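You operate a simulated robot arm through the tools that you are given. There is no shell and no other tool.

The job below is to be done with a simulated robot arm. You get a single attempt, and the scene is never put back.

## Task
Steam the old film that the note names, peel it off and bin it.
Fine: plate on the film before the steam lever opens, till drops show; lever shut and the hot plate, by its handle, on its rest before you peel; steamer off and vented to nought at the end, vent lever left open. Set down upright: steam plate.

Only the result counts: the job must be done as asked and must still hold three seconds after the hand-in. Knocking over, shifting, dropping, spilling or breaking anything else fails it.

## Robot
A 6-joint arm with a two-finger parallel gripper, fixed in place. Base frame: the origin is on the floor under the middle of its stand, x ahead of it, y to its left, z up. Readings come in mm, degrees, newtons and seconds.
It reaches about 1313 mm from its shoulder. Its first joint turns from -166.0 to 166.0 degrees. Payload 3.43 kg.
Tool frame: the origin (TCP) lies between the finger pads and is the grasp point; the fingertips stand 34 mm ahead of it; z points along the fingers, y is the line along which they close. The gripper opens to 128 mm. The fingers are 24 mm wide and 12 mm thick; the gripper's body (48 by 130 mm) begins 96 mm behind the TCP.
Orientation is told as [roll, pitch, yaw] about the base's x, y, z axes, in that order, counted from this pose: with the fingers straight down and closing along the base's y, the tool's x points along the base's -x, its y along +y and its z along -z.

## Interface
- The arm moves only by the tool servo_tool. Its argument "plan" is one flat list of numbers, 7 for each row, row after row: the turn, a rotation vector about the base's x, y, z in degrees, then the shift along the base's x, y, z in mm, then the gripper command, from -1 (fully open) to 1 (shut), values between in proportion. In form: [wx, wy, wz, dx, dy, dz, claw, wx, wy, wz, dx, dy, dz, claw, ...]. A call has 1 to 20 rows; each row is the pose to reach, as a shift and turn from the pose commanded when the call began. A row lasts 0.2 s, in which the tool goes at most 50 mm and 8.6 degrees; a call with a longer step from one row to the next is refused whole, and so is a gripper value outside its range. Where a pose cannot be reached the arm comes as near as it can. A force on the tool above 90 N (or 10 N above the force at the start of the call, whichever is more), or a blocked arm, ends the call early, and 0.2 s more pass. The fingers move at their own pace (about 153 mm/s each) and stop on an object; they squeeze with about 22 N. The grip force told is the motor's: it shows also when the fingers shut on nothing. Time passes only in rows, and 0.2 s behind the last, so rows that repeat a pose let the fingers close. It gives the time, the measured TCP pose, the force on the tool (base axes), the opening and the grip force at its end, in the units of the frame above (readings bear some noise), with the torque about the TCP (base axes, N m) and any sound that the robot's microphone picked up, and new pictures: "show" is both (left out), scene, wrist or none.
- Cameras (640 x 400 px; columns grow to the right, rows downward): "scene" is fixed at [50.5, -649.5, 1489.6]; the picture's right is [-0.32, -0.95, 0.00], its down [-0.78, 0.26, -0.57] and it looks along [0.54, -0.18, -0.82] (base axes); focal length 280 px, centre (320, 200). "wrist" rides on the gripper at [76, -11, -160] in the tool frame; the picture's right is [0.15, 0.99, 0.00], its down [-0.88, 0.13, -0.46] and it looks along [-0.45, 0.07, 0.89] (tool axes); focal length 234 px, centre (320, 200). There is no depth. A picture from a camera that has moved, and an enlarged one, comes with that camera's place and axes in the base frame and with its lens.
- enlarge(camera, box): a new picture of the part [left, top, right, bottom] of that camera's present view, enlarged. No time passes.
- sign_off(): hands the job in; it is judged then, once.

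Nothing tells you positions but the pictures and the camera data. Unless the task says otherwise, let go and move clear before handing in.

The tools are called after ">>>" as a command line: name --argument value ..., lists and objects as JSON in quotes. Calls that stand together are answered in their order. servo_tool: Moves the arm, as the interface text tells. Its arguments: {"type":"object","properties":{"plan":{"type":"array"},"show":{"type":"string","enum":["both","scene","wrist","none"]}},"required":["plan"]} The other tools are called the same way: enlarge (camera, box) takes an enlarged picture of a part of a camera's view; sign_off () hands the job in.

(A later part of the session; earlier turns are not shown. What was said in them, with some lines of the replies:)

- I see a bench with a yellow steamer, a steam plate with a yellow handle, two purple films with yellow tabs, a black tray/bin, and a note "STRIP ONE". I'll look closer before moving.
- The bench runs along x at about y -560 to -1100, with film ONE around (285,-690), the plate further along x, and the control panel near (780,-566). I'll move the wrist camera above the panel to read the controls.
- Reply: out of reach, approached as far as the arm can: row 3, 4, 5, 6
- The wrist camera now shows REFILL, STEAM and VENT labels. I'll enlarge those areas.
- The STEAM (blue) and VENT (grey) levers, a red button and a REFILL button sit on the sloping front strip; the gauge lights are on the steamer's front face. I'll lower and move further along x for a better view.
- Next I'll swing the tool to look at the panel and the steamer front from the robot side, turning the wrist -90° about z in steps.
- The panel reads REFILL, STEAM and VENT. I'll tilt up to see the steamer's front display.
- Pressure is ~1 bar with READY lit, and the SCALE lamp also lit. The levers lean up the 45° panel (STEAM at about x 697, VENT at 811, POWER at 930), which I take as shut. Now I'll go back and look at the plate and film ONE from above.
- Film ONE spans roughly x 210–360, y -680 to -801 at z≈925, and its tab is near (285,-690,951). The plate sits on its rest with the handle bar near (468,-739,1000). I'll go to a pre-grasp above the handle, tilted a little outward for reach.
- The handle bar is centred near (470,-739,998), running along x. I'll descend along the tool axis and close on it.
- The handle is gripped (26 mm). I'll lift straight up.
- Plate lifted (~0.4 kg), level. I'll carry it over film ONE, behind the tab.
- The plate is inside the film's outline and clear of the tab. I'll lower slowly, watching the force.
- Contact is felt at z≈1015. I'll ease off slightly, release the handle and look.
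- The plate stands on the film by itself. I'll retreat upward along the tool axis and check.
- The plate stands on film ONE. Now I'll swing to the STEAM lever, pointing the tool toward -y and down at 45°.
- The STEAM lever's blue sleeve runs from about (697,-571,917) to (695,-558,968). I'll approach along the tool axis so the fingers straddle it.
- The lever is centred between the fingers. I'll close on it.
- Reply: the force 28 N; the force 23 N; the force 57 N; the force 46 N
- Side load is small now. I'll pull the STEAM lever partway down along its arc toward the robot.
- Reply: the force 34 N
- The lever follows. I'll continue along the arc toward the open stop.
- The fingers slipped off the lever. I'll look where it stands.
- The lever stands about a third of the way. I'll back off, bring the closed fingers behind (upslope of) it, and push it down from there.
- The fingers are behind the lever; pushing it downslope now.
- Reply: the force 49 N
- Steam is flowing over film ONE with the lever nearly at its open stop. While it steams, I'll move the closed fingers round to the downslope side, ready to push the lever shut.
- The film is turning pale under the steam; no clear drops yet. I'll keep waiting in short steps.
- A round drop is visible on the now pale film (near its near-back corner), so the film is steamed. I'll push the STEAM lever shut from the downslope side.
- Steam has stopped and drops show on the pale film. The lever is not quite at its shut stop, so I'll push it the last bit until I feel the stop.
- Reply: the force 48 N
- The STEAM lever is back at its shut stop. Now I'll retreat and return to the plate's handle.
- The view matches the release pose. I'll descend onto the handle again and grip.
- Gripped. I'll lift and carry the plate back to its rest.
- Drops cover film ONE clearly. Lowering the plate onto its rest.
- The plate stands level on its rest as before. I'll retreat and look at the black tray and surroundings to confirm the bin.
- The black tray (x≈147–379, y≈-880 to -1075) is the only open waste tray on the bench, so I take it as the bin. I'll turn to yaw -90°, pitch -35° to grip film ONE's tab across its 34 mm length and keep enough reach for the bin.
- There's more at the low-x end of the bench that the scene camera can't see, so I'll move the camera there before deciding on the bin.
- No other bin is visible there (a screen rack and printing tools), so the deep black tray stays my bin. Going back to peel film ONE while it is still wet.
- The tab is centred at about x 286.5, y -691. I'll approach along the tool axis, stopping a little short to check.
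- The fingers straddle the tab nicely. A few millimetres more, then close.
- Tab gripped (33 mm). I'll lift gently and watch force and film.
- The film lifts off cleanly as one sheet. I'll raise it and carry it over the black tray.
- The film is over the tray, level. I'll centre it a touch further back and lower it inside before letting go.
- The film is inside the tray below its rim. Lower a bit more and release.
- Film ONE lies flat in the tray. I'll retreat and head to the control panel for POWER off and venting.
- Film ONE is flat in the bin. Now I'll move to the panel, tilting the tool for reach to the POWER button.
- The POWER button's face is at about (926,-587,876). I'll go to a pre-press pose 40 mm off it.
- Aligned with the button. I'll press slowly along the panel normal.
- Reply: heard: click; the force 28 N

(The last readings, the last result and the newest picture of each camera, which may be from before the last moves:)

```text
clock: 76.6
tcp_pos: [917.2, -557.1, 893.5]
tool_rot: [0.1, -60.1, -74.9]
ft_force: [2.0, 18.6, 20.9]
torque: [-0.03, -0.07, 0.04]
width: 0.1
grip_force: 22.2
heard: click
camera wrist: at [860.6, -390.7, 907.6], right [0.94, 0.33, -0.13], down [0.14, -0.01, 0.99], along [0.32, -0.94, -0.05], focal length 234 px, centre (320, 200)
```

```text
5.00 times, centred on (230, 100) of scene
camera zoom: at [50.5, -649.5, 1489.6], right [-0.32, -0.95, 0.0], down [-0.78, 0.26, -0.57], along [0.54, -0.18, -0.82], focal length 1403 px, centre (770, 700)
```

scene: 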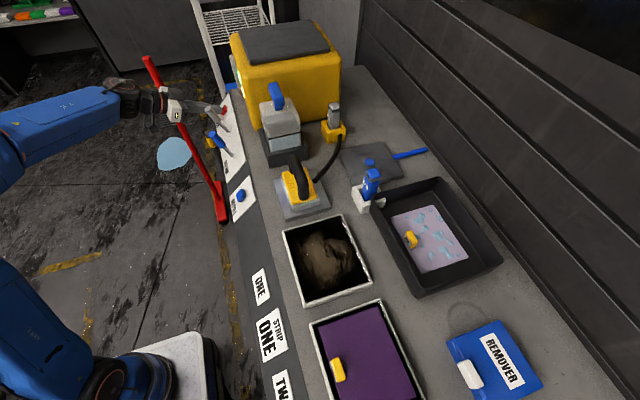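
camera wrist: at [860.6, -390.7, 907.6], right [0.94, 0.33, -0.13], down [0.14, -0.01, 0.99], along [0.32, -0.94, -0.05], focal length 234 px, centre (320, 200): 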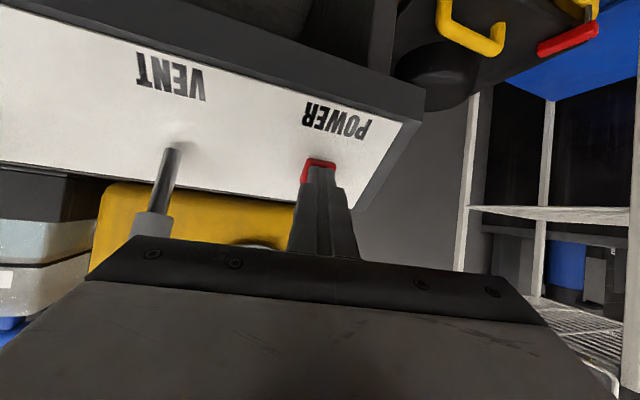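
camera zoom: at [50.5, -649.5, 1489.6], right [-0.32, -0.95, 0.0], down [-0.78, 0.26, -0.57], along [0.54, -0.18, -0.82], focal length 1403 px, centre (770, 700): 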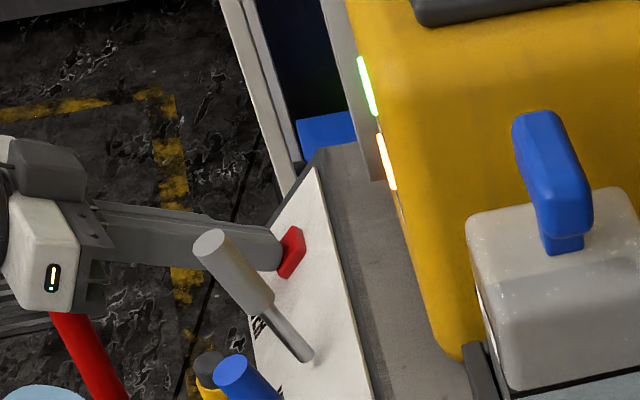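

A click was heard. I'll back off and check the lamps and gauge.

>>> servo_tool --plan '[0, 0, 0, 0, 14, 14, 1, 0, 0, 0, 0, 35, 35, 1, 0, 0, 0, -30, 60, 60, 1, 0, 0, 0, -50, 85, 85, 1]' --show "both"

>>> enlarge --camera "scene" --box '[190, 60, 270, 140]'

>>> enlarge --camera "wrist" --box '[150, 100, 350, 260]'

```text
clock: 77.6
tcp_pos: [869.1, -475.5, 974.9]
tool_rot: [-0.3, -59.9, -74.7]
ft_force: [0.3, -0.3, -1.3]
torque: [-0.03, 0.0, -0.02]
width: 0.1
grip_force: 22.0
camera wrist: at [812.2, -308.3, 989.1], right [0.94, 0.33, -0.13], down [0.14, -0.01, 0.99], along [0.32, -0.95, -0.06], focal length 234 px, centre (320, 200)
```

scene: 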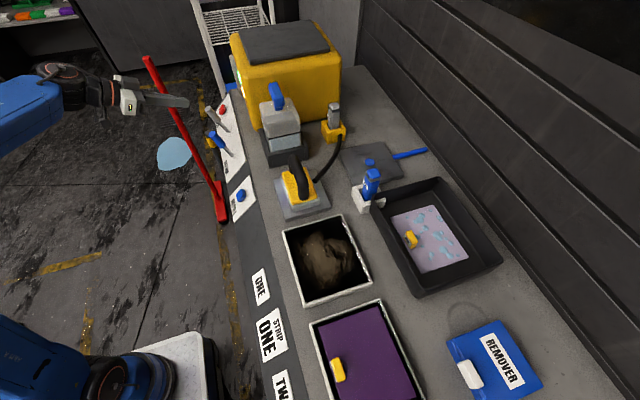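
wrist: 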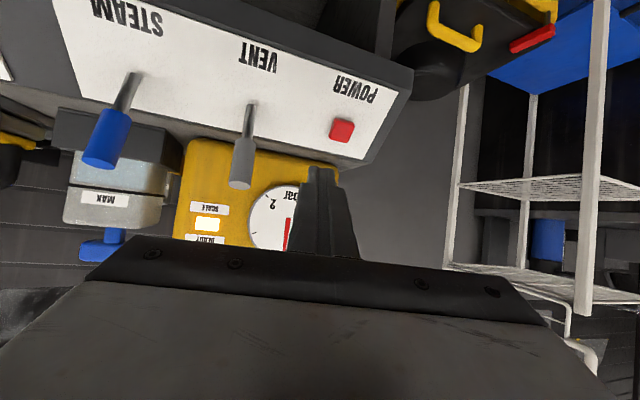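

```text
5.00 times, centred on (230, 100) of scene
camera zoom: at [50.5, -649.5, 1489.6], right [-0.32, -0.95, 0.0], down [-0.78, 0.26, -0.57], along [0.54, -0.18, -0.82], focal length 1403 px, centre (770, 700)
```

zoom: 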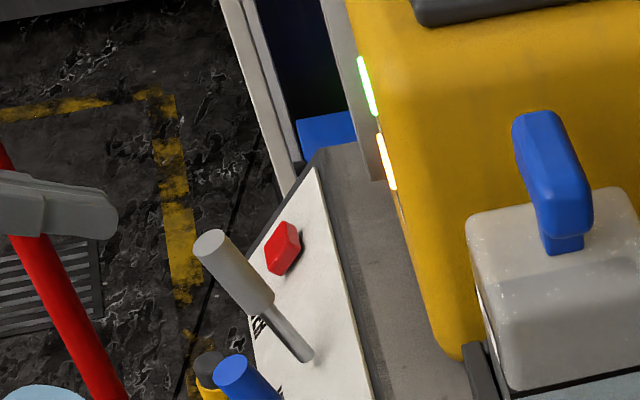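

```text
2.50 times, centred on (250, 180) of wrist
camera zoom: at [812.2, -308.3, 989.1], right [0.94, 0.33, -0.13], down [0.14, -0.01, 0.99], along [0.32, -0.95, -0.06], focal length 585 px, centre (495, 250)
```

zoom: 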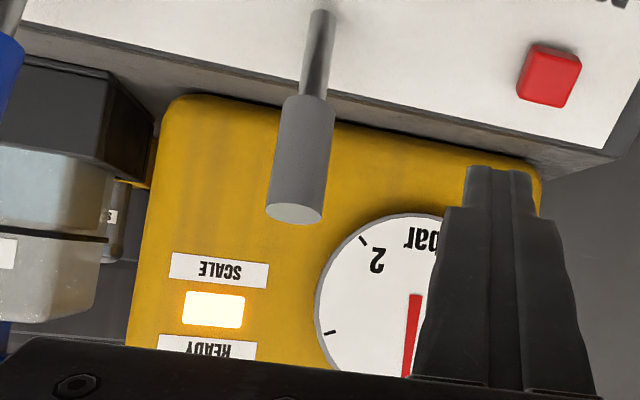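

>>> servo_tool --plan '[0, 0, 0, 30, 20, 10, 1, 0, 0, 0, 60, 30, 10, 1, 0, 0, 0, 60, 30, 10, 1, 0, 0, 0, 60, 30, 10, 1, 0, 0, 0, 60, 30, 10, 1]' --show "wrist"

>>> enlarge --camera "wrist" --box '[150, 90, 330, 240]'

>>> enlarge --camera "scene" --box '[190, 60, 270, 140]'

```text
clock: 78.8
tcp_pos: [929.2, -444.7, 986.6]
tool_rot: [-0.2, -60.0, -74.8]
ft_force: [0.0, -0.4, 0.1]
torque: [0.0, 0.01, 0.0]
width: 0.0
grip_force: 21.3
camera wrist: at [871.5, -277.6, 1000.6], right [0.94, 0.33, -0.13], down [0.14, -0.01, 0.99], along [0.32, -0.95, -0.06], focal length 234 px, centre (320, 200)
```

wrist: 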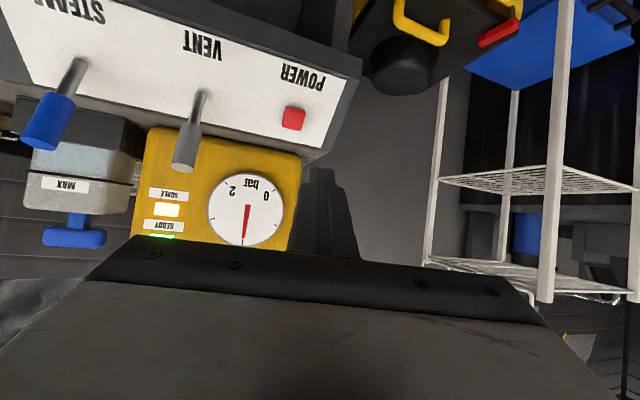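

```text
2.67 times, centred on (240, 165) of wrist
camera zoom: at [871.5, -277.6, 1000.6], right [0.94, 0.33, -0.13], down [0.14, -0.01, 0.99], along [0.32, -0.95, -0.06], focal length 624 px, centre (533, 293)
```

zoom: 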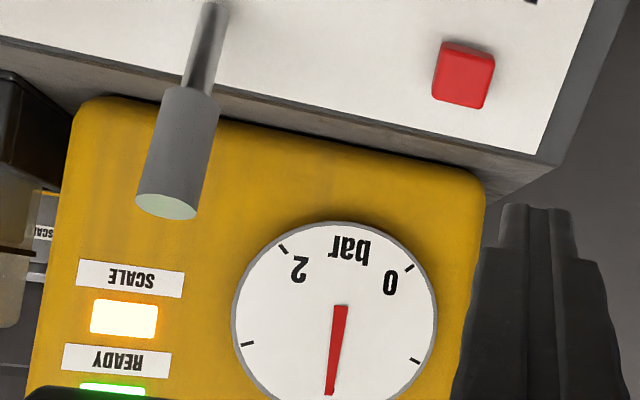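

```text
5.00 times, centred on (230, 100) of scene
camera zoom: at [50.5, -649.5, 1489.6], right [-0.32, -0.95, 0.0], down [-0.78, 0.26, -0.57], along [0.54, -0.18, -0.82], focal length 1403 px, centre (770, 700)
```

zoom: 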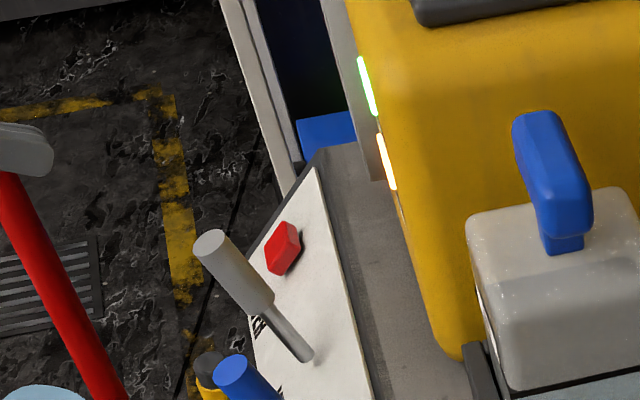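

The lamps still glow and the gauge is near 1 bar, so the power state is unclear; venting will help show it. I'll move behind the VENT lever with the closed fingers.

>>> servo_tool --plan '[0, 0, -4, -30, 0, 18, 1, 0, 0, -8, -60, -5, 36, 1, 0, 0, -12, -90, -10, 50, 1, 0, 0, -15, -118, -15, 60, 1]' --show "none"

>>> servo_tool --plan '[3, 0, 0, 0, -20, 0, 1, 6, 0, 0, 0, -45, -8, 1, 10, 0, 0, 0, -76, -19, 1, 10, 0, 0, 0, -76, -19, 1]' --show "both"

>>> enlarge --camera "scene" --box '[160, 60, 270, 170]'

```text
clock: 79.8
tcp_pos: [810.0, -458.7, 1044.5]
tool_rot: [-0.3, -59.8, -89.8]
ft_force: [0.4, -0.1, 0.2]
torque: [-0.02, 0.02, 0.01]
width: 0.1
grip_force: 21.8
```

```text
clock: 80.8
tcp_pos: [807.2, -535.7, 1027.4]
tool_rot: [-0.2, -49.8, -89.9]
ft_force: [-0.5, -0.6, -0.7]
torque: [-0.04, 0.04, 0.0]
width: 0.0
grip_force: 22.2
camera wrist: at [796.9, -365.2, 1072.3], right [0.99, 0.09, -0.11], down [0.13, -0.22, 0.97], along [0.07, -0.97, -0.23], focal length 234 px, centre (320, 200)
```

scene: 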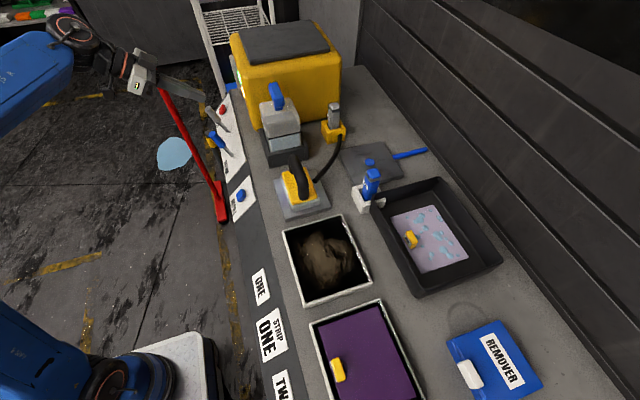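
wrist: 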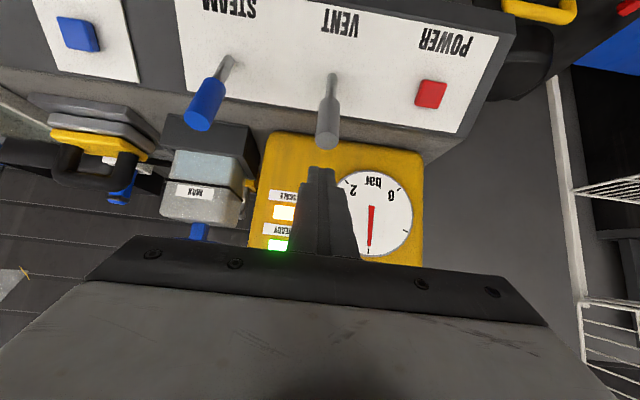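

```text
3.64 times, centred on (215, 115) of scene
camera zoom: at [50.5, -649.5, 1489.6], right [-0.32, -0.95, 0.0], down [-0.78, 0.26, -0.57], along [0.54, -0.18, -0.82], focal length 1020 px, centre (702, 509)
```

zoom: 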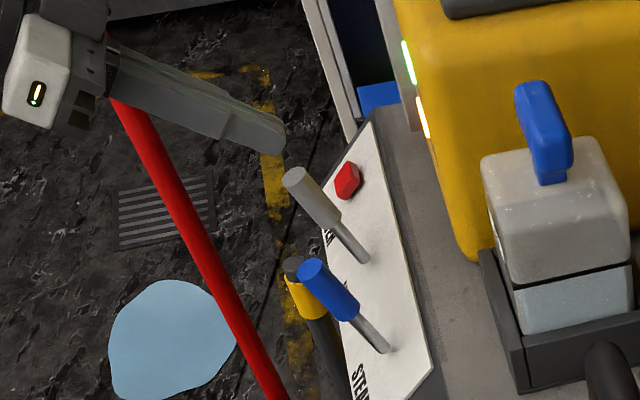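

Positioned above and behind the VENT lever. I'll slide in behind it and then push it downslope to open.

>>> servo_tool --plan '[0, 0, 0, 1, -16, -13, 1, 0, 0, 0, 2, -32, -26, 1, 0, 0, 0, 2, -47, -39, 1, 0, 0, 0, 2, -47, -39, 1]' --show "both"

>>> enlarge --camera "scene" --box '[160, 60, 270, 170]'

```text
clock: 81.8
tcp_pos: [811.3, -581.0, 987.6]
tool_rot: [-0.1, -49.9, -89.8]
ft_force: [0.1, -0.2, -0.9]
torque: [-0.04, 0.01, 0.03]
width: 0.1
grip_force: 22.3
camera wrist: at [799.6, -411.2, 1032.1], right [0.99, 0.09, -0.11], down [0.13, -0.22, 0.97], along [0.07, -0.97, -0.23], focal length 234 px, centre (320, 200)
```

scene: 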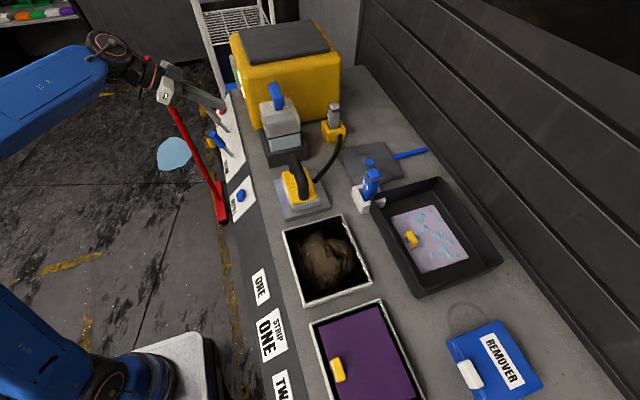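
wrist: 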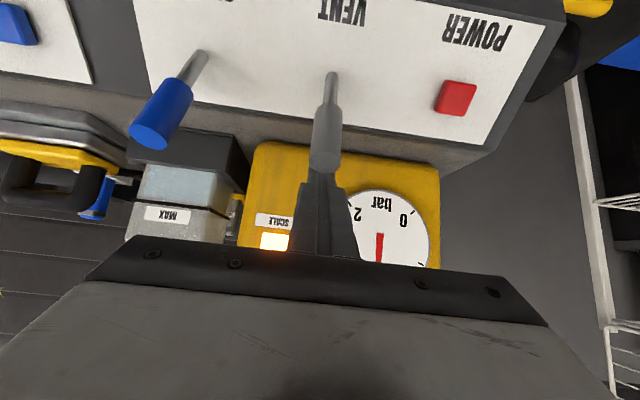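

```text
3.64 times, centred on (215, 115) of scene
camera zoom: at [50.5, -649.5, 1489.6], right [-0.32, -0.95, 0.0], down [-0.78, 0.26, -0.57], along [0.54, -0.18, -0.82], focal length 1020 px, centre (702, 509)
```

zoom: 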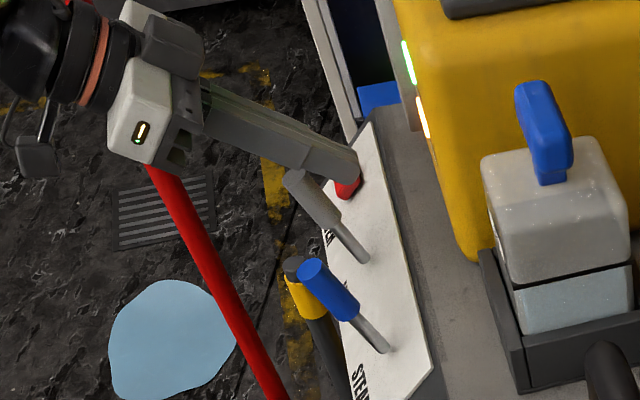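

Fingers are behind the VENT lever. Pushing it open.

>>> servo_tool --plan '[0, 0, 0, 0, 8, -8, 1, 0, 0, 0, 0, 16, -16, 1, 0, 0, 0, 0, 24, -24, 1, 0, 0, 0, 0, 32, -32, 1, 0, 0, 0, 0, 40, -40, 1, 0, 0, 0, 0, 47, -47, 1, 0, 0, 0, 0, 53, -53, 1, 0, 0, 0, 0, 57, -57, 1]' --show "both"

>>> enlarge --camera "scene" --box '[160, 60, 270, 170]'

```text
clock: 83.6
tcp_pos: [811.0, -525.4, 932.6]
tool_rot: [0.0, -50.0, -90.0]
ft_force: [4.4, -9.4, 16.2]
torque: [-0.61, -0.09, -0.05]
width: 0.0
grip_force: 21.8
camera wrist: at [798.7, -355.4, 977.3], right [0.99, 0.09, -0.11], down [0.13, -0.22, 0.97], along [0.07, -0.97, -0.23], focal length 234 px, centre (320, 200)
```

scene: 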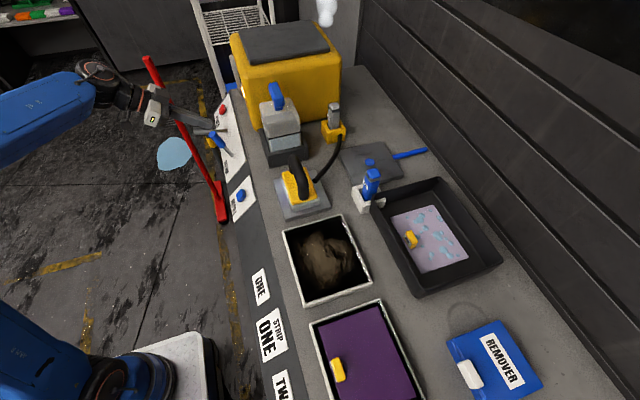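
wrist: 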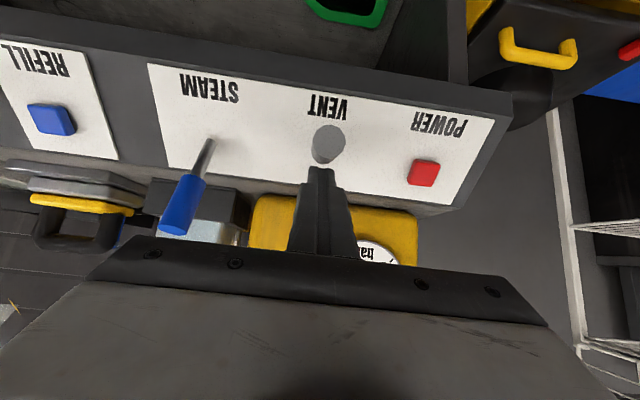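

```text
3.64 times, centred on (215, 115) of scene
camera zoom: at [50.5, -649.5, 1489.6], right [-0.32, -0.95, 0.0], down [-0.78, 0.26, -0.57], along [0.54, -0.18, -0.82], focal length 1020 px, centre (702, 509)
```

zoom: 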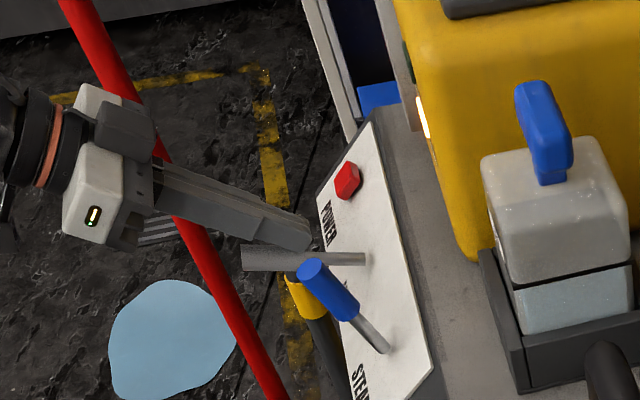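

Venting has begun (steam at the back, READY lamp out). I'll push a touch further to the stop, then back off to watch the gauge.

>>> servo_tool --plan '[0, 0, 0, 0, 2, -2, 1, 0, 0, 0, 0, 2.5, -2.5, 1]' --show "none"

>>> servo_tool --plan '[0, 0, 0, 0, -8, 8, 1, 0, 0, 0, 0, 20, 34, 1, 0, 0, 0, 0, 50, 60, 1, 0, 0, 0, 0, 70, 90, 1, 0, 0, 0, 30, 80, 110, 1, 0, 0, 0, 60, 85, 120, 1]' --show "both"

>>> enlarge --camera "wrist" --box '[140, 60, 340, 250]'

>>> enlarge --camera "scene" --box '[180, 0, 350, 170]'

```text
clock: 84.2
tcp_pos: [809.8, -524.7, 932.9]
tool_rot: [0.3, -50.3, -90.2]
ft_force: [11.0, -42.0, 57.5]
torque: [-2.33, -0.4, 0.25]
width: 0.0
grip_force: 22.6
```

```text
clock: 85.6
tcp_pos: [871.5, -434.0, 1050.2]
tool_rot: [-0.1, -49.9, -89.8]
ft_force: [0.2, 0.1, 0.3]
torque: [0.01, -0.03, 0.06]
width: 0.0
grip_force: 22.0
camera wrist: at [860.2, -265.1, 1094.5], right [0.99, 0.09, -0.11], down [0.13, -0.22, 0.97], along [0.07, -0.97, -0.23], focal length 234 px, centre (320, 200)
```

scene: 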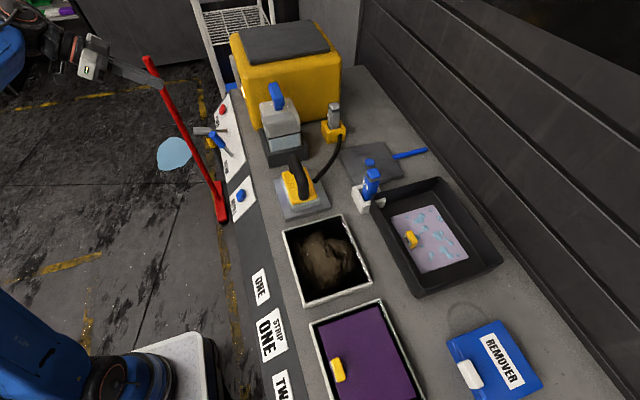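
wrist: 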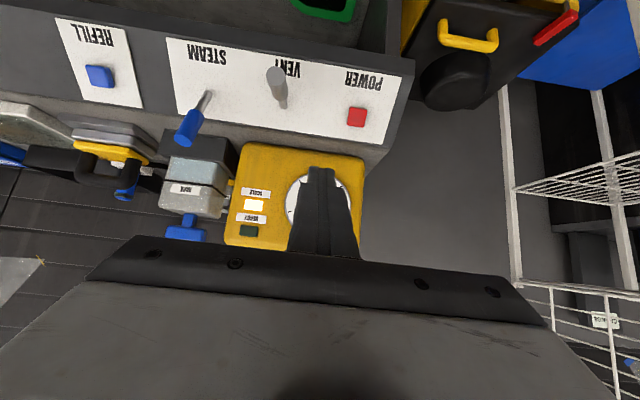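

```text
2.11 times, centred on (240, 155) of wrist
camera zoom: at [860.2, -265.1, 1094.5], right [0.99, 0.09, -0.11], down [0.13, -0.22, 0.97], along [0.07, -0.97, -0.23], focal length 493 px, centre (488, 295)
```

zoom: 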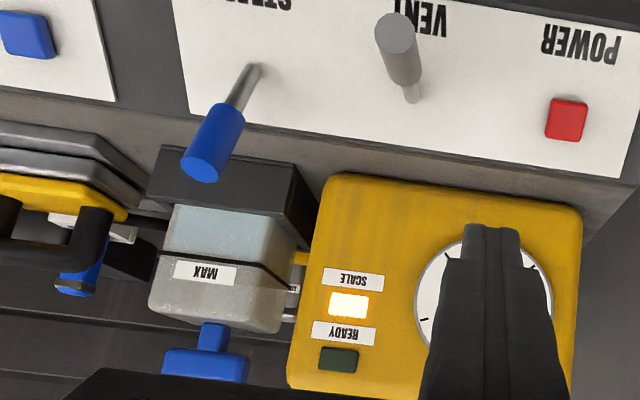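

```text
2.35 times, centred on (265, 85) of scene
camera zoom: at [50.5, -649.5, 1489.6], right [-0.32, -0.95, 0.0], down [-0.78, 0.26, -0.57], along [0.54, -0.18, -0.82], focal length 660 px, centre (449, 471)
```

zoom: 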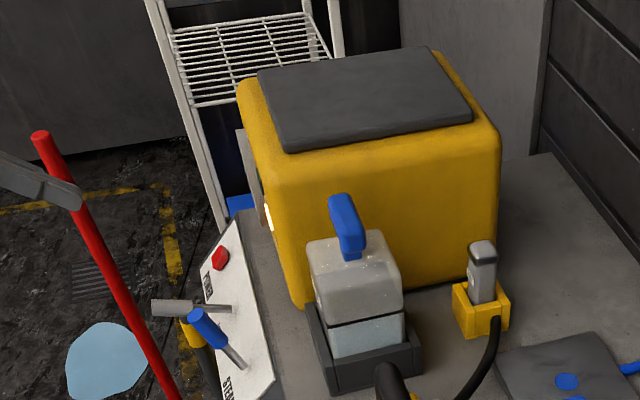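

Fingers hide the gauge; I'll shift aside to read it.

>>> servo_tool --plan '[0, 0, 0, -30, 10, 0, 1, 0, 0, 0, -70, 20, 0, 1, 0, 0, 0, -110, 25, 0, 1]' --show "wrist"

>>> enlarge --camera "wrist" --box '[260, 80, 460, 250]'

```text
clock: 86.4
tcp_pos: [760.6, -411.5, 1046.3]
tool_rot: [-0.3, -49.9, -89.8]
ft_force: [0.6, 1.1, -0.2]
torque: [0.0, 0.03, -0.03]
width: 0.0
grip_force: 21.7
camera wrist: at [749.7, -241.1, 1091.8], right [0.99, 0.09, -0.12], down [0.13, -0.22, 0.97], along [0.07, -0.97, -0.23], focal length 234 px, centre (320, 200)
```

wrist: 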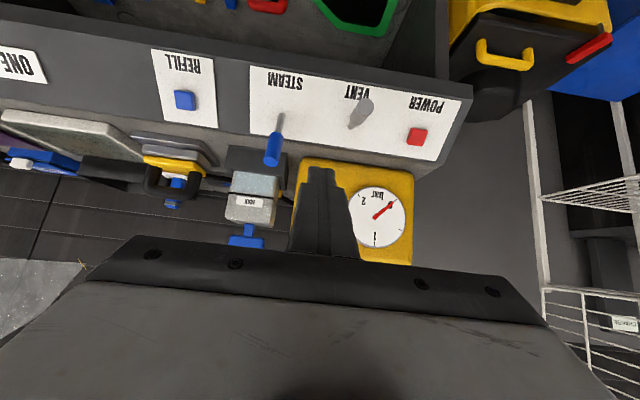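

```text
2.35 times, centred on (360, 165) of wrist
camera zoom: at [749.7, -241.1, 1091.8], right [0.99, 0.09, -0.12], down [0.13, -0.22, 0.97], along [0.07, -0.97, -0.23], focal length 551 px, centre (226, 282)
```

zoom: 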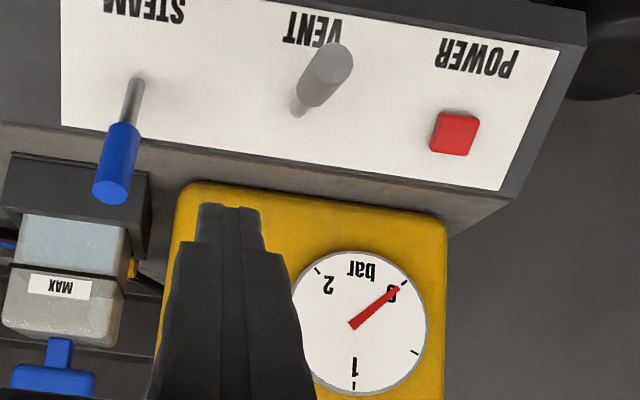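

The gauge now reads 0 with the vent open. Because the lamps never changed when I pressed POWER, I'll check that it is really off: shut the vent briefly and see whether pressure builds.

>>> servo_tool --plan '[0, 0, 0, 17, 5, -35, 1, 0, 0, 0, 34, 10, -70, 1, 0, 0, 0, 51, 10, -106, 1, 0, 0, 0, 51, -10, -130, 1, 0, 0, 0, 51, -30, -152, 1, 0, 0, 0, 51, -48, -164, 1]' --show "both"

>>> enlarge --camera "scene" --box '[160, 60, 270, 170]'

```text
clock: 87.8
tcp_pos: [812.4, -459.1, 883.3]
tool_rot: [-0.2, -49.9, -89.8]
ft_force: [0.4, 0.6, 0.1]
torque: [0.0, -0.06, 0.0]
width: 0.0
grip_force: 22.0
camera wrist: at [801.0, -288.0, 928.7], right [0.99, 0.09, -0.11], down [0.13, -0.22, 0.97], along [0.07, -0.97, -0.23], focal length 234 px, centre (320, 200)
```

scene: 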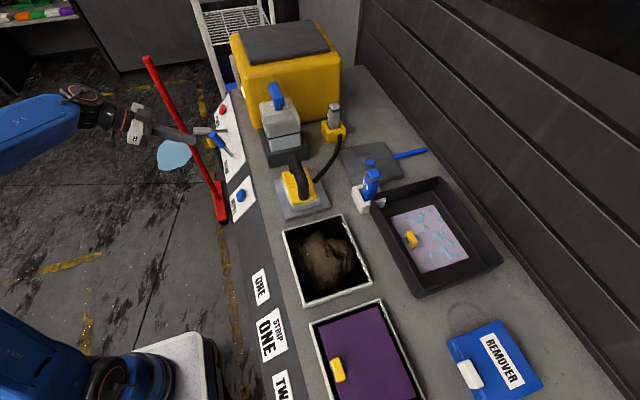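
wrist: 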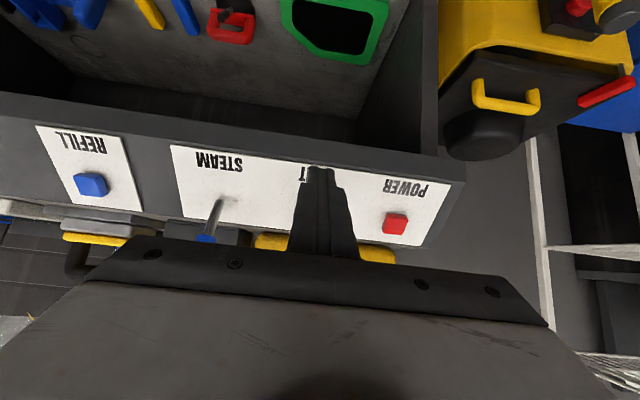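

```text
3.64 times, centred on (215, 115) of scene
camera zoom: at [50.5, -649.5, 1489.6], right [-0.32, -0.95, 0.0], down [-0.78, 0.26, -0.57], along [0.54, -0.18, -0.82], focal length 1020 px, centre (702, 509)
```

zoom: 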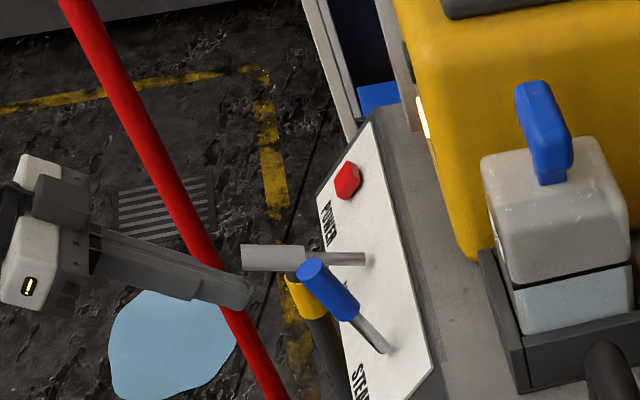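

>>> servo_tool --plan '[0, 0, 0, -1, -13.5, 3.7, 1, 0, 0, 0, -1, -22, 12.2, 1, 0, 0, 0, -1, -30.5, 20.7, 1, 0, 0, 0, -1, -39, 29.2, 1, 0, 0, 0, -1, -47.5, 37.7, 1, 0, 0, 0, -1, -56, 46.2, 1, 0, 0, 0, -1, -63, 53.2, 1, 0, 0, 0, -1, -67, 57.2, 1]' --show "none"

>>> enlarge --camera "scene" --box '[160, 60, 270, 170]'

```text
clock: 89.6
tcp_pos: [811.5, -527.2, 942.5]
tool_rot: [-0.2, -49.9, -89.9]
ft_force: [-0.6, 0.4, 0.7]
torque: [-0.02, 0.0, -0.02]
width: 0.0
grip_force: 22.2
```

```text
3.64 times, centred on (215, 115) of scene
camera zoom: at [50.5, -649.5, 1489.6], right [-0.32, -0.95, 0.0], down [-0.78, 0.26, -0.57], along [0.54, -0.18, -0.82], focal length 1020 px, centre (702, 509)
```

zoom: 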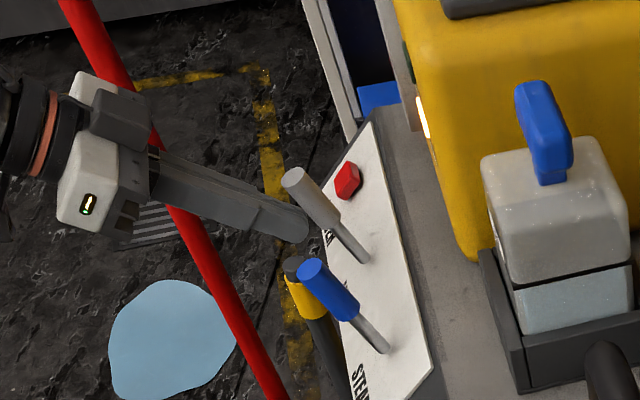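

The VENT lever is shut again. I'll back off and watch the gauge.

>>> servo_tool --plan '[0, 0, 0, 0, 30, 22, 1, 0, 0, 0, 0, 65, 52, 1, 0, 0, 0, -20, 95, 80, 1, 0, 0, 0, -51, 116, 104, 1, 0, 0, 0, -51, 116, 104, 1, 0, 0, 0, -51, 116, 104, 1, 0, 0, 0, -51, 116, 104, 1, 0, 0, 0, -51, 116, 104, 1, 0, 0, 0, -51, 116, 104, 1, 0, 0, 0, -51, 116, 104, 1]' --show "wrist"

>>> enlarge --camera "wrist" --box '[260, 80, 460, 250]'

```text
clock: 91.8
tcp_pos: [761.2, -411.7, 1048.4]
tool_rot: [-0.3, -49.9, -89.9]
ft_force: [0.1, -0.2, 0.5]
torque: [-0.02, 0.0, 0.03]
width: 0.3
grip_force: 21.9
camera wrist: at [749.2, -240.6, 1092.2], right [0.99, 0.09, -0.11], down [0.13, -0.22, 0.97], along [0.07, -0.97, -0.23], focal length 234 px, centre (320, 200)
```

wrist: 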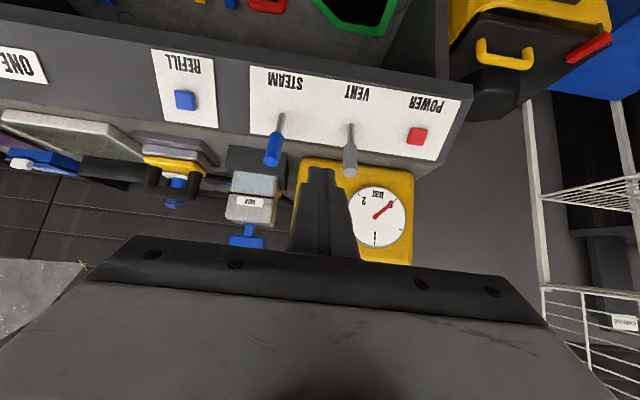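

```text
2.35 times, centred on (360, 165) of wrist
camera zoom: at [749.2, -240.6, 1092.2], right [0.99, 0.09, -0.11], down [0.13, -0.22, 0.97], along [0.07, -0.97, -0.23], focal length 551 px, centre (226, 282)
```

zoom: 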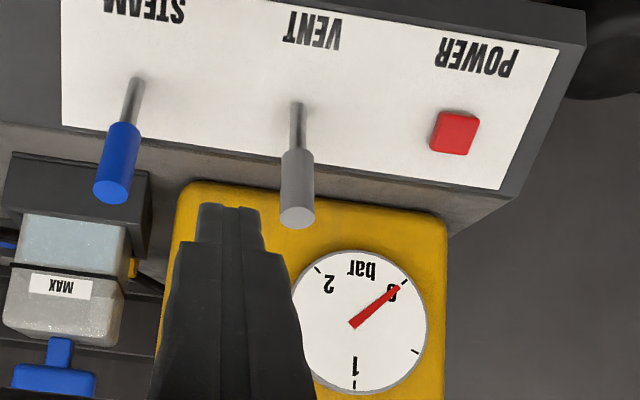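

>>> servo_tool --plan '[0, 0, 0, 0, 0, 0, 1, 0, 0, 0, 0, 0, 0, 1, 0, 0, 0, 0, 0, 0, 1, 0, 0, 0, 0, 0, 0, 1, 0, 0, 0, 0, 0, 0, 1, 0, 0, 0, 0, 0, 0, 1, 0, 0, 0, 0, 0, 0, 1, 0, 0, 0, 0, 0, 0, 1, 0, 0, 0, 0, 0, 0, 1, 0, 0, 0, 0, 0, 0, 1, 0, 0, 0, 0, 0, 0, 1, 0, 0, 0, 0, 0, 0, 1, 0, 0, 0, 0, 0, 0, 1, 0, 0, 0, 0, 0, 0, 1, 0, 0, 0, 0, 0, 0, 1, 0, 0, 0, 0, 0, 0, 1, 0, 0, 0, 0, 0, 0, 1, 0, 0, 0, 0, 0, 0, 1, 0, 0, 0, 0, 0, 0, 1, 0, 0, 0, 0, 0, 0, 1]' --show "none"

>>> servo_tool --plan '[0, 0, 0, 0, 0, 0, 1, 0, 0, 0, 0, 0, 0, 1, 0, 0, 0, 0, 0, 0, 1, 0, 0, 0, 0, 0, 0, 1, 0, 0, 0, 0, 0, 0, 1, 0, 0, 0, 0, 0, 0, 1, 0, 0, 0, 0, 0, 0, 1, 0, 0, 0, 0, 0, 0, 1, 0, 0, 0, 0, 0, 0, 1, 0, 0, 0, 0, 0, 0, 1, 0, 0, 0, 0, 0, 0, 1, 0, 0, 0, 0, 0, 0, 1, 0, 0, 0, 0, 0, 0, 1, 0, 0, 0, 0, 0, 0, 1, 0, 0, 0, 0, 0, 0, 1, 0, 0, 0, 0, 0, 0, 1, 0, 0, 0, 0, 0, 0, 1, 0, 0, 0, 0, 0, 0, 1, 0, 0, 0, 0, 0, 0, 1, 0, 0, 0, 0, 0, 0, 1]' --show "wrist"

>>> enlarge --camera "wrist" --box '[260, 80, 460, 250]'

```text
clock: 96.0
tcp_pos: [761.7, -410.9, 1049.0]
tool_rot: [-0.1, -50.0, -89.9]
ft_force: [-0.1, 0.6, -0.1]
torque: [0.04, 0.02, 0.03]
width: 0.0
grip_force: 21.8
```

```text
clock: 100.2
tcp_pos: [760.5, -411.0, 1047.8]
tool_rot: [-0.2, -49.9, -89.9]
ft_force: [0.3, -0.7, -0.6]
torque: [0.03, 0.02, 0.02]
width: 0.1
grip_force: 22.4
camera wrist: at [749.3, -240.6, 1092.2], right [0.99, 0.09, -0.11], down [0.13, -0.22, 0.97], along [0.07, -0.97, -0.23], focal length 234 px, centre (320, 200)
```

wrist: 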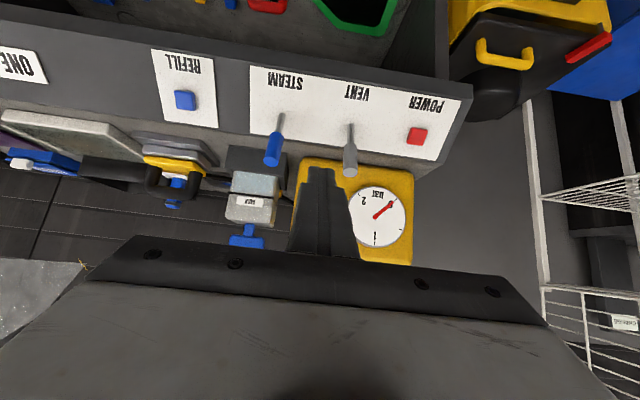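

```text
2.35 times, centred on (360, 165) of wrist
camera zoom: at [749.3, -240.6, 1092.2], right [0.99, 0.09, -0.11], down [0.13, -0.22, 0.97], along [0.07, -0.97, -0.23], focal length 551 px, centre (226, 282)
```

zoom: 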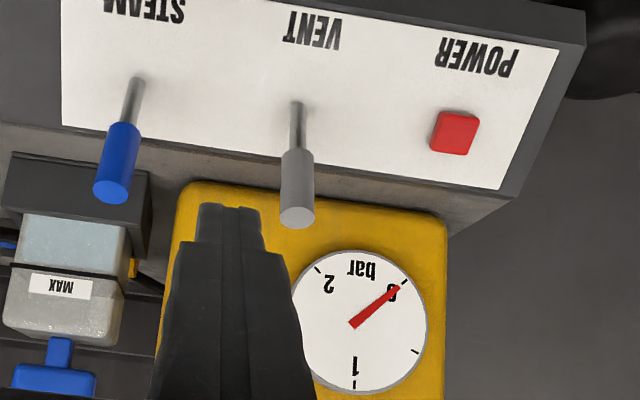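

Pressure stayed at 0 for about 11 s with the vent shut, so the steamer is off. Now I'll reopen the VENT lever and leave it open.

>>> servo_tool --plan '[0, 0, 0, 25, -25, 0, 1, 0, 0, 0, 50, -49, 0, 1, 0, 0, 0, 50, -85, -10, 1, 0, 0, 0, 50, -124, -21, 1, 0, 0, 0, 50, -147, -40, 1, 0, 0, 0, 50, -170, -60, 1, 0, 0, 0, 50, -170, -60, 1]' --show "wrist"

>>> enlarge --camera "scene" --box '[160, 60, 270, 170]'

```text
clock: 101.8
tcp_pos: [809.1, -581.8, 984.1]
tool_rot: [-0.2, -50.0, -89.9]
ft_force: [-0.1, -0.8, 0.4]
torque: [0.02, 0.01, 0.01]
width: 0.0
grip_force: 21.9
camera wrist: at [798.0, -411.4, 1029.0], right [0.99, 0.09, -0.11], down [0.13, -0.22, 0.97], along [0.07, -0.97, -0.23], focal length 234 px, centre (320, 200)
```

wrist: 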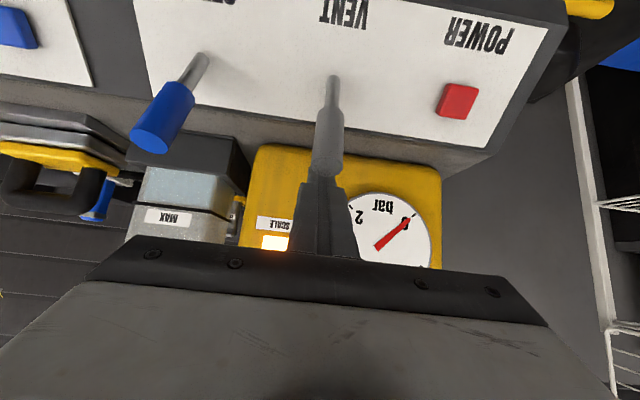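

```text
3.64 times, centred on (215, 115) of scene
camera zoom: at [50.5, -649.5, 1489.6], right [-0.32, -0.95, 0.0], down [-0.78, 0.26, -0.57], along [0.54, -0.18, -0.82], focal length 1020 px, centre (702, 509)
```

zoom: 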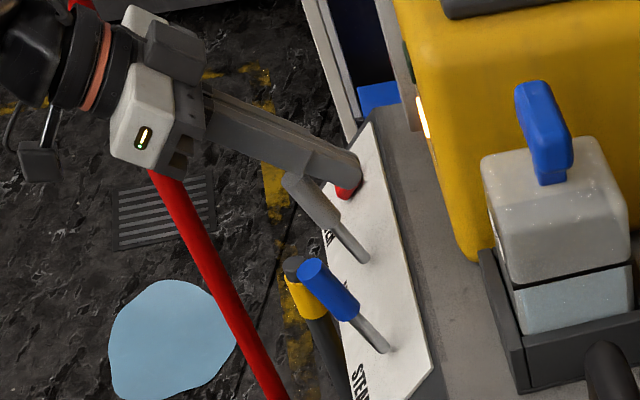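

>>> servo_tool --plan '[0, 0, 0, 1, 8, -8, 1, 0, 0, 0, 1, 16, -16, 1, 0, 0, 0, 1, 24, -24, 1, 0, 0, 0, 1, 32, -32, 1, 0, 0, 0, 1, 40, -40, 1, 0, 0, 0, 1, 47, -47, 1, 0, 0, 0, 1, 53, -53, 1, 0, 0, 0, 1, 58.5, -55, 1]' --show "scene"

>>> enlarge --camera "scene" --box '[160, 60, 270, 170]'

```text
clock: 103.6
tcp_pos: [811.3, -524.4, 933.7]
tool_rot: [0.1, -50.2, -90.2]
ft_force: [2.8, -21.4, 27.1]
torque: [-1.13, -0.04, 0.03]
width: 0.0
grip_force: 22.1
```

scene: 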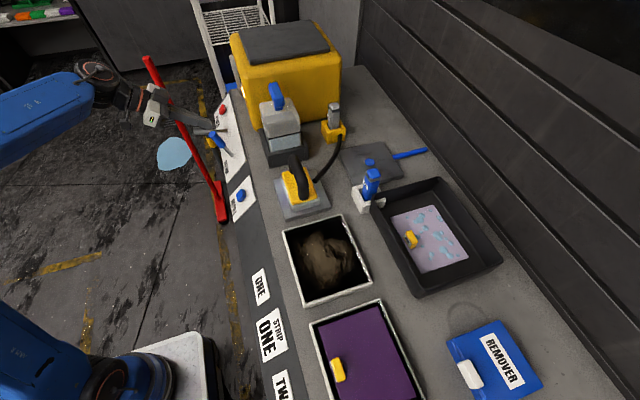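

```text
3.64 times, centred on (215, 115) of scene
camera zoom: at [50.5, -649.5, 1489.6], right [-0.32, -0.95, 0.0], down [-0.78, 0.26, -0.57], along [0.54, -0.18, -0.82], focal length 1020 px, centre (702, 509)
```

zoom: 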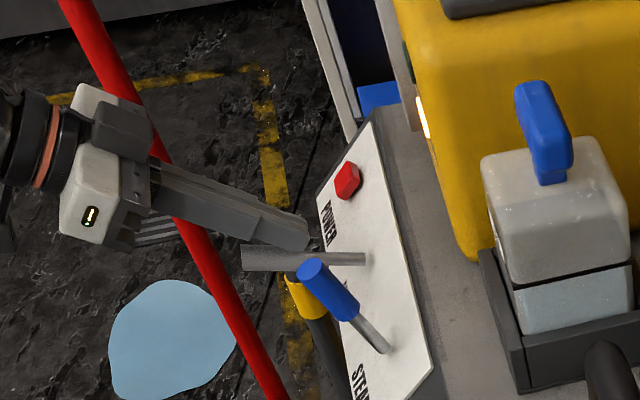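

VENT lever is open at its stop. I'll back off clear and do a final check.

>>> servo_tool --plan '[0, 0, 0, 0, -8, 8, 1, 0, 0, 0, 0, 20, 34, 1, 0, 0, 0, 0, 50, 60, 1, 0, 0, 0, -20, 75, 85, 1, 0, 0, 0, -50, 110, 112, 1, 0, 0, 0, -80, 130, 125, 1, 0, 0, 0, -80, 130, 125, 1]' --show "both"

>>> enlarge --camera "wrist" --box '[240, 70, 460, 250]'

>>> enlarge --camera "scene" --box '[250, 130, 520, 320]'

>>> enlarge --camera "scene" --box '[160, 60, 270, 170]'

```text
refused: row 5 steps farther than a row can; nothing moved
```

```text
2.22 times, centred on (350, 160) of wrist
camera zoom: at [798.8, -353.6, 977.5], right [0.99, 0.09, -0.11], down [0.13, -0.21, 0.97], along [0.07, -0.97, -0.22], focal length 520 px, centre (253, 289)
```

zoom: 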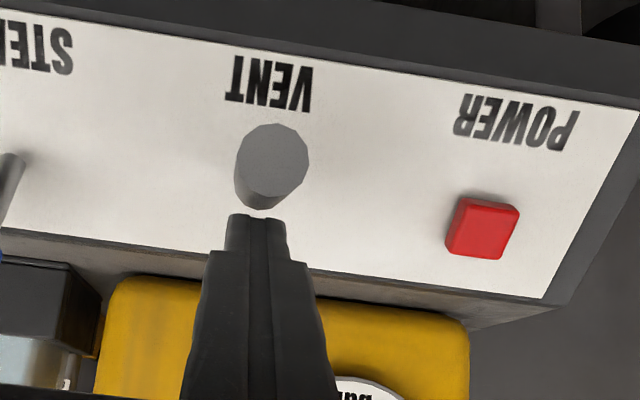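

```text
2.11 times, centred on (385, 225) of scene
camera zoom: at [50.5, -649.5, 1489.6], right [-0.32, -0.95, 0.0], down [-0.78, 0.26, -0.57], along [0.54, -0.18, -0.82], focal length 591 px, centre (183, 147)
```

zoom: 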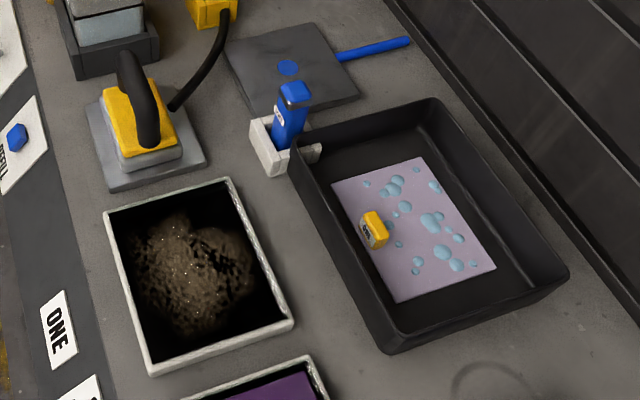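

```text
3.64 times, centred on (215, 115) of scene
camera zoom: at [50.5, -649.5, 1489.6], right [-0.32, -0.95, 0.0], down [-0.78, 0.26, -0.57], along [0.54, -0.18, -0.82], focal length 1020 px, centre (702, 509)
```

zoom: 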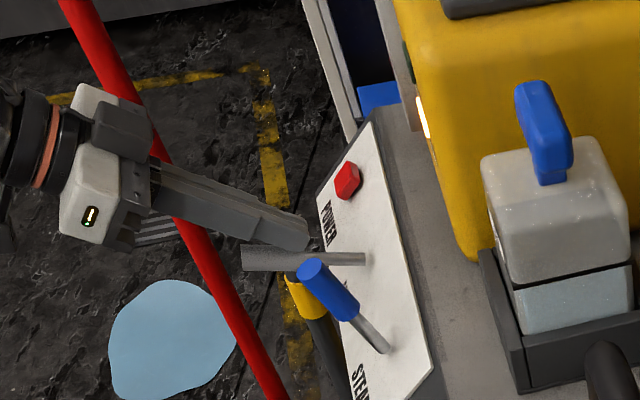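

That plan was refused for a long step; nothing moved. Retreating in smaller steps.

>>> servo_tool --plan '[0, 0, 0, 0, -8, 8, 1, 0, 0, 0, 0, 20, 34, 1, 0, 0, 0, 0, 50, 60, 1, 0, 0, 0, -20, 75, 85, 1, 0, 0, 0, -40, 100, 105, 1, 0, 0, 0, -60, 120, 115, 1, 0, 0, 0, -80, 130, 120, 1, 0, 0, 0, -80, 130, 120, 1]' --show "both"

>>> enlarge --camera "wrist" --box '[240, 70, 460, 250]'

>>> enlarge --camera "scene" --box '[160, 60, 270, 170]'

```text
clock: 105.4
tcp_pos: [731.2, -391.6, 1050.9]
tool_rot: [-0.2, -49.9, -89.8]
ft_force: [0.1, -0.5, 0.0]
torque: [-0.01, -0.02, 0.0]
width: 0.1
grip_force: 21.9
camera wrist: at [719.6, -221.4, 1095.6], right [0.99, 0.09, -0.11], down [0.13, -0.22, 0.97], along [0.07, -0.97, -0.23], focal length 234 px, centre (320, 200)
```

scene: 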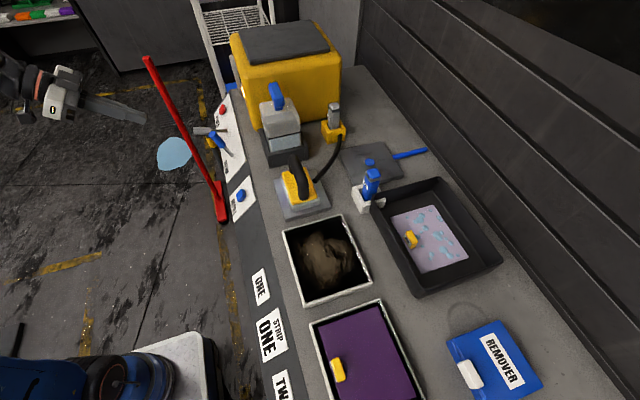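
wrist: 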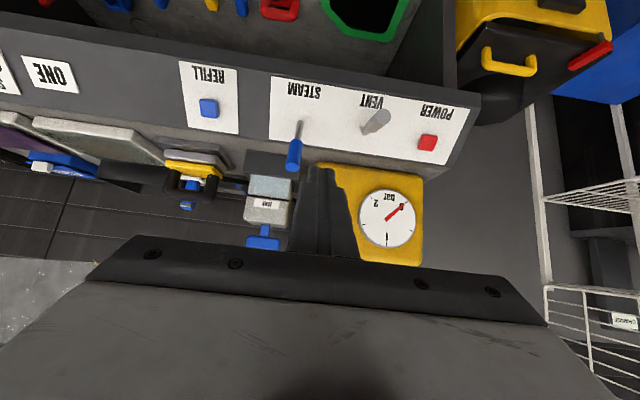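

```text
2.22 times, centred on (350, 160) of wrist
camera zoom: at [719.6, -221.4, 1095.6], right [0.99, 0.09, -0.11], down [0.13, -0.22, 0.97], along [0.07, -0.97, -0.23], focal length 520 px, centre (253, 289)
```

zoom: 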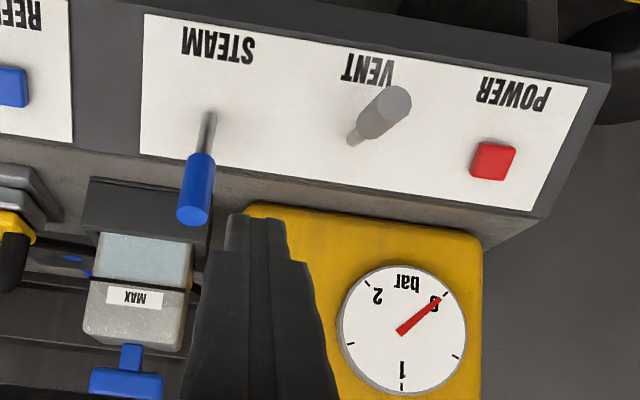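

```text
3.64 times, centred on (215, 115) of scene
camera zoom: at [50.5, -649.5, 1489.6], right [-0.32, -0.95, 0.0], down [-0.78, 0.26, -0.57], along [0.54, -0.18, -0.82], focal length 1020 px, centre (702, 509)
```

zoom: 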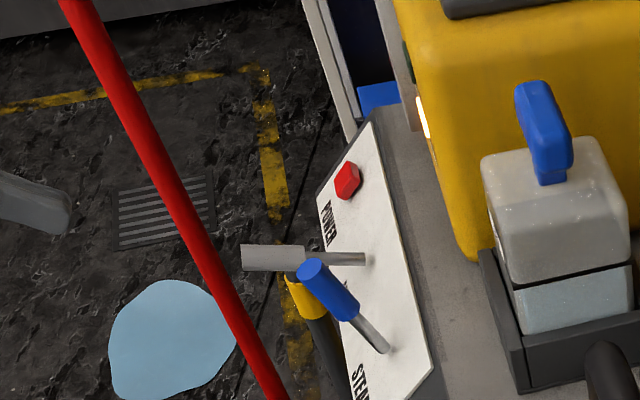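

Everything looks as the job asks:
- Film ONE lies flat in the black tray, which I took to be the bin since no other was visible.
- The plate is upright on its rest, and the STEAM lever is shut.
- The steamer is off. It built no pressure while the vent was shut for about 11 s, though its SCALE lamp is still lit.
- The gauge reads 0, the VENT lever is open and the arm is clear.

I'm handing the job in.

>>> sign_off

```text
The job is handed in.
```

I steamed film ONE until drops showed, peeled it off in one piece and put it in the black tray. I've handed the job in, but I don't yet know how it was judged.

- **Steaming:** The plate was on the film before I opened the STEAM lever. Once drops showed, I shut the lever and set the plate upright on its rest by its handle, then peeled.
- **Steamer:** The POWER button clicked when pressed, and the gauge reads 0 with the VENT lever left open. The READY lamp stayed lit until I vented. To check the power was off, I shut the vent for about 11 seconds: no pressure built, so I reopened it.

Two things I'm less sure of:

- **Bin:** Nothing is labelled as a bin. I used the deep black tray behind the films because it was the only open container I could see within reach.
- **SCALE lamp:** It was lit from the start and is still lit. The steamer worked normally, so I left the scale cartridges alone.
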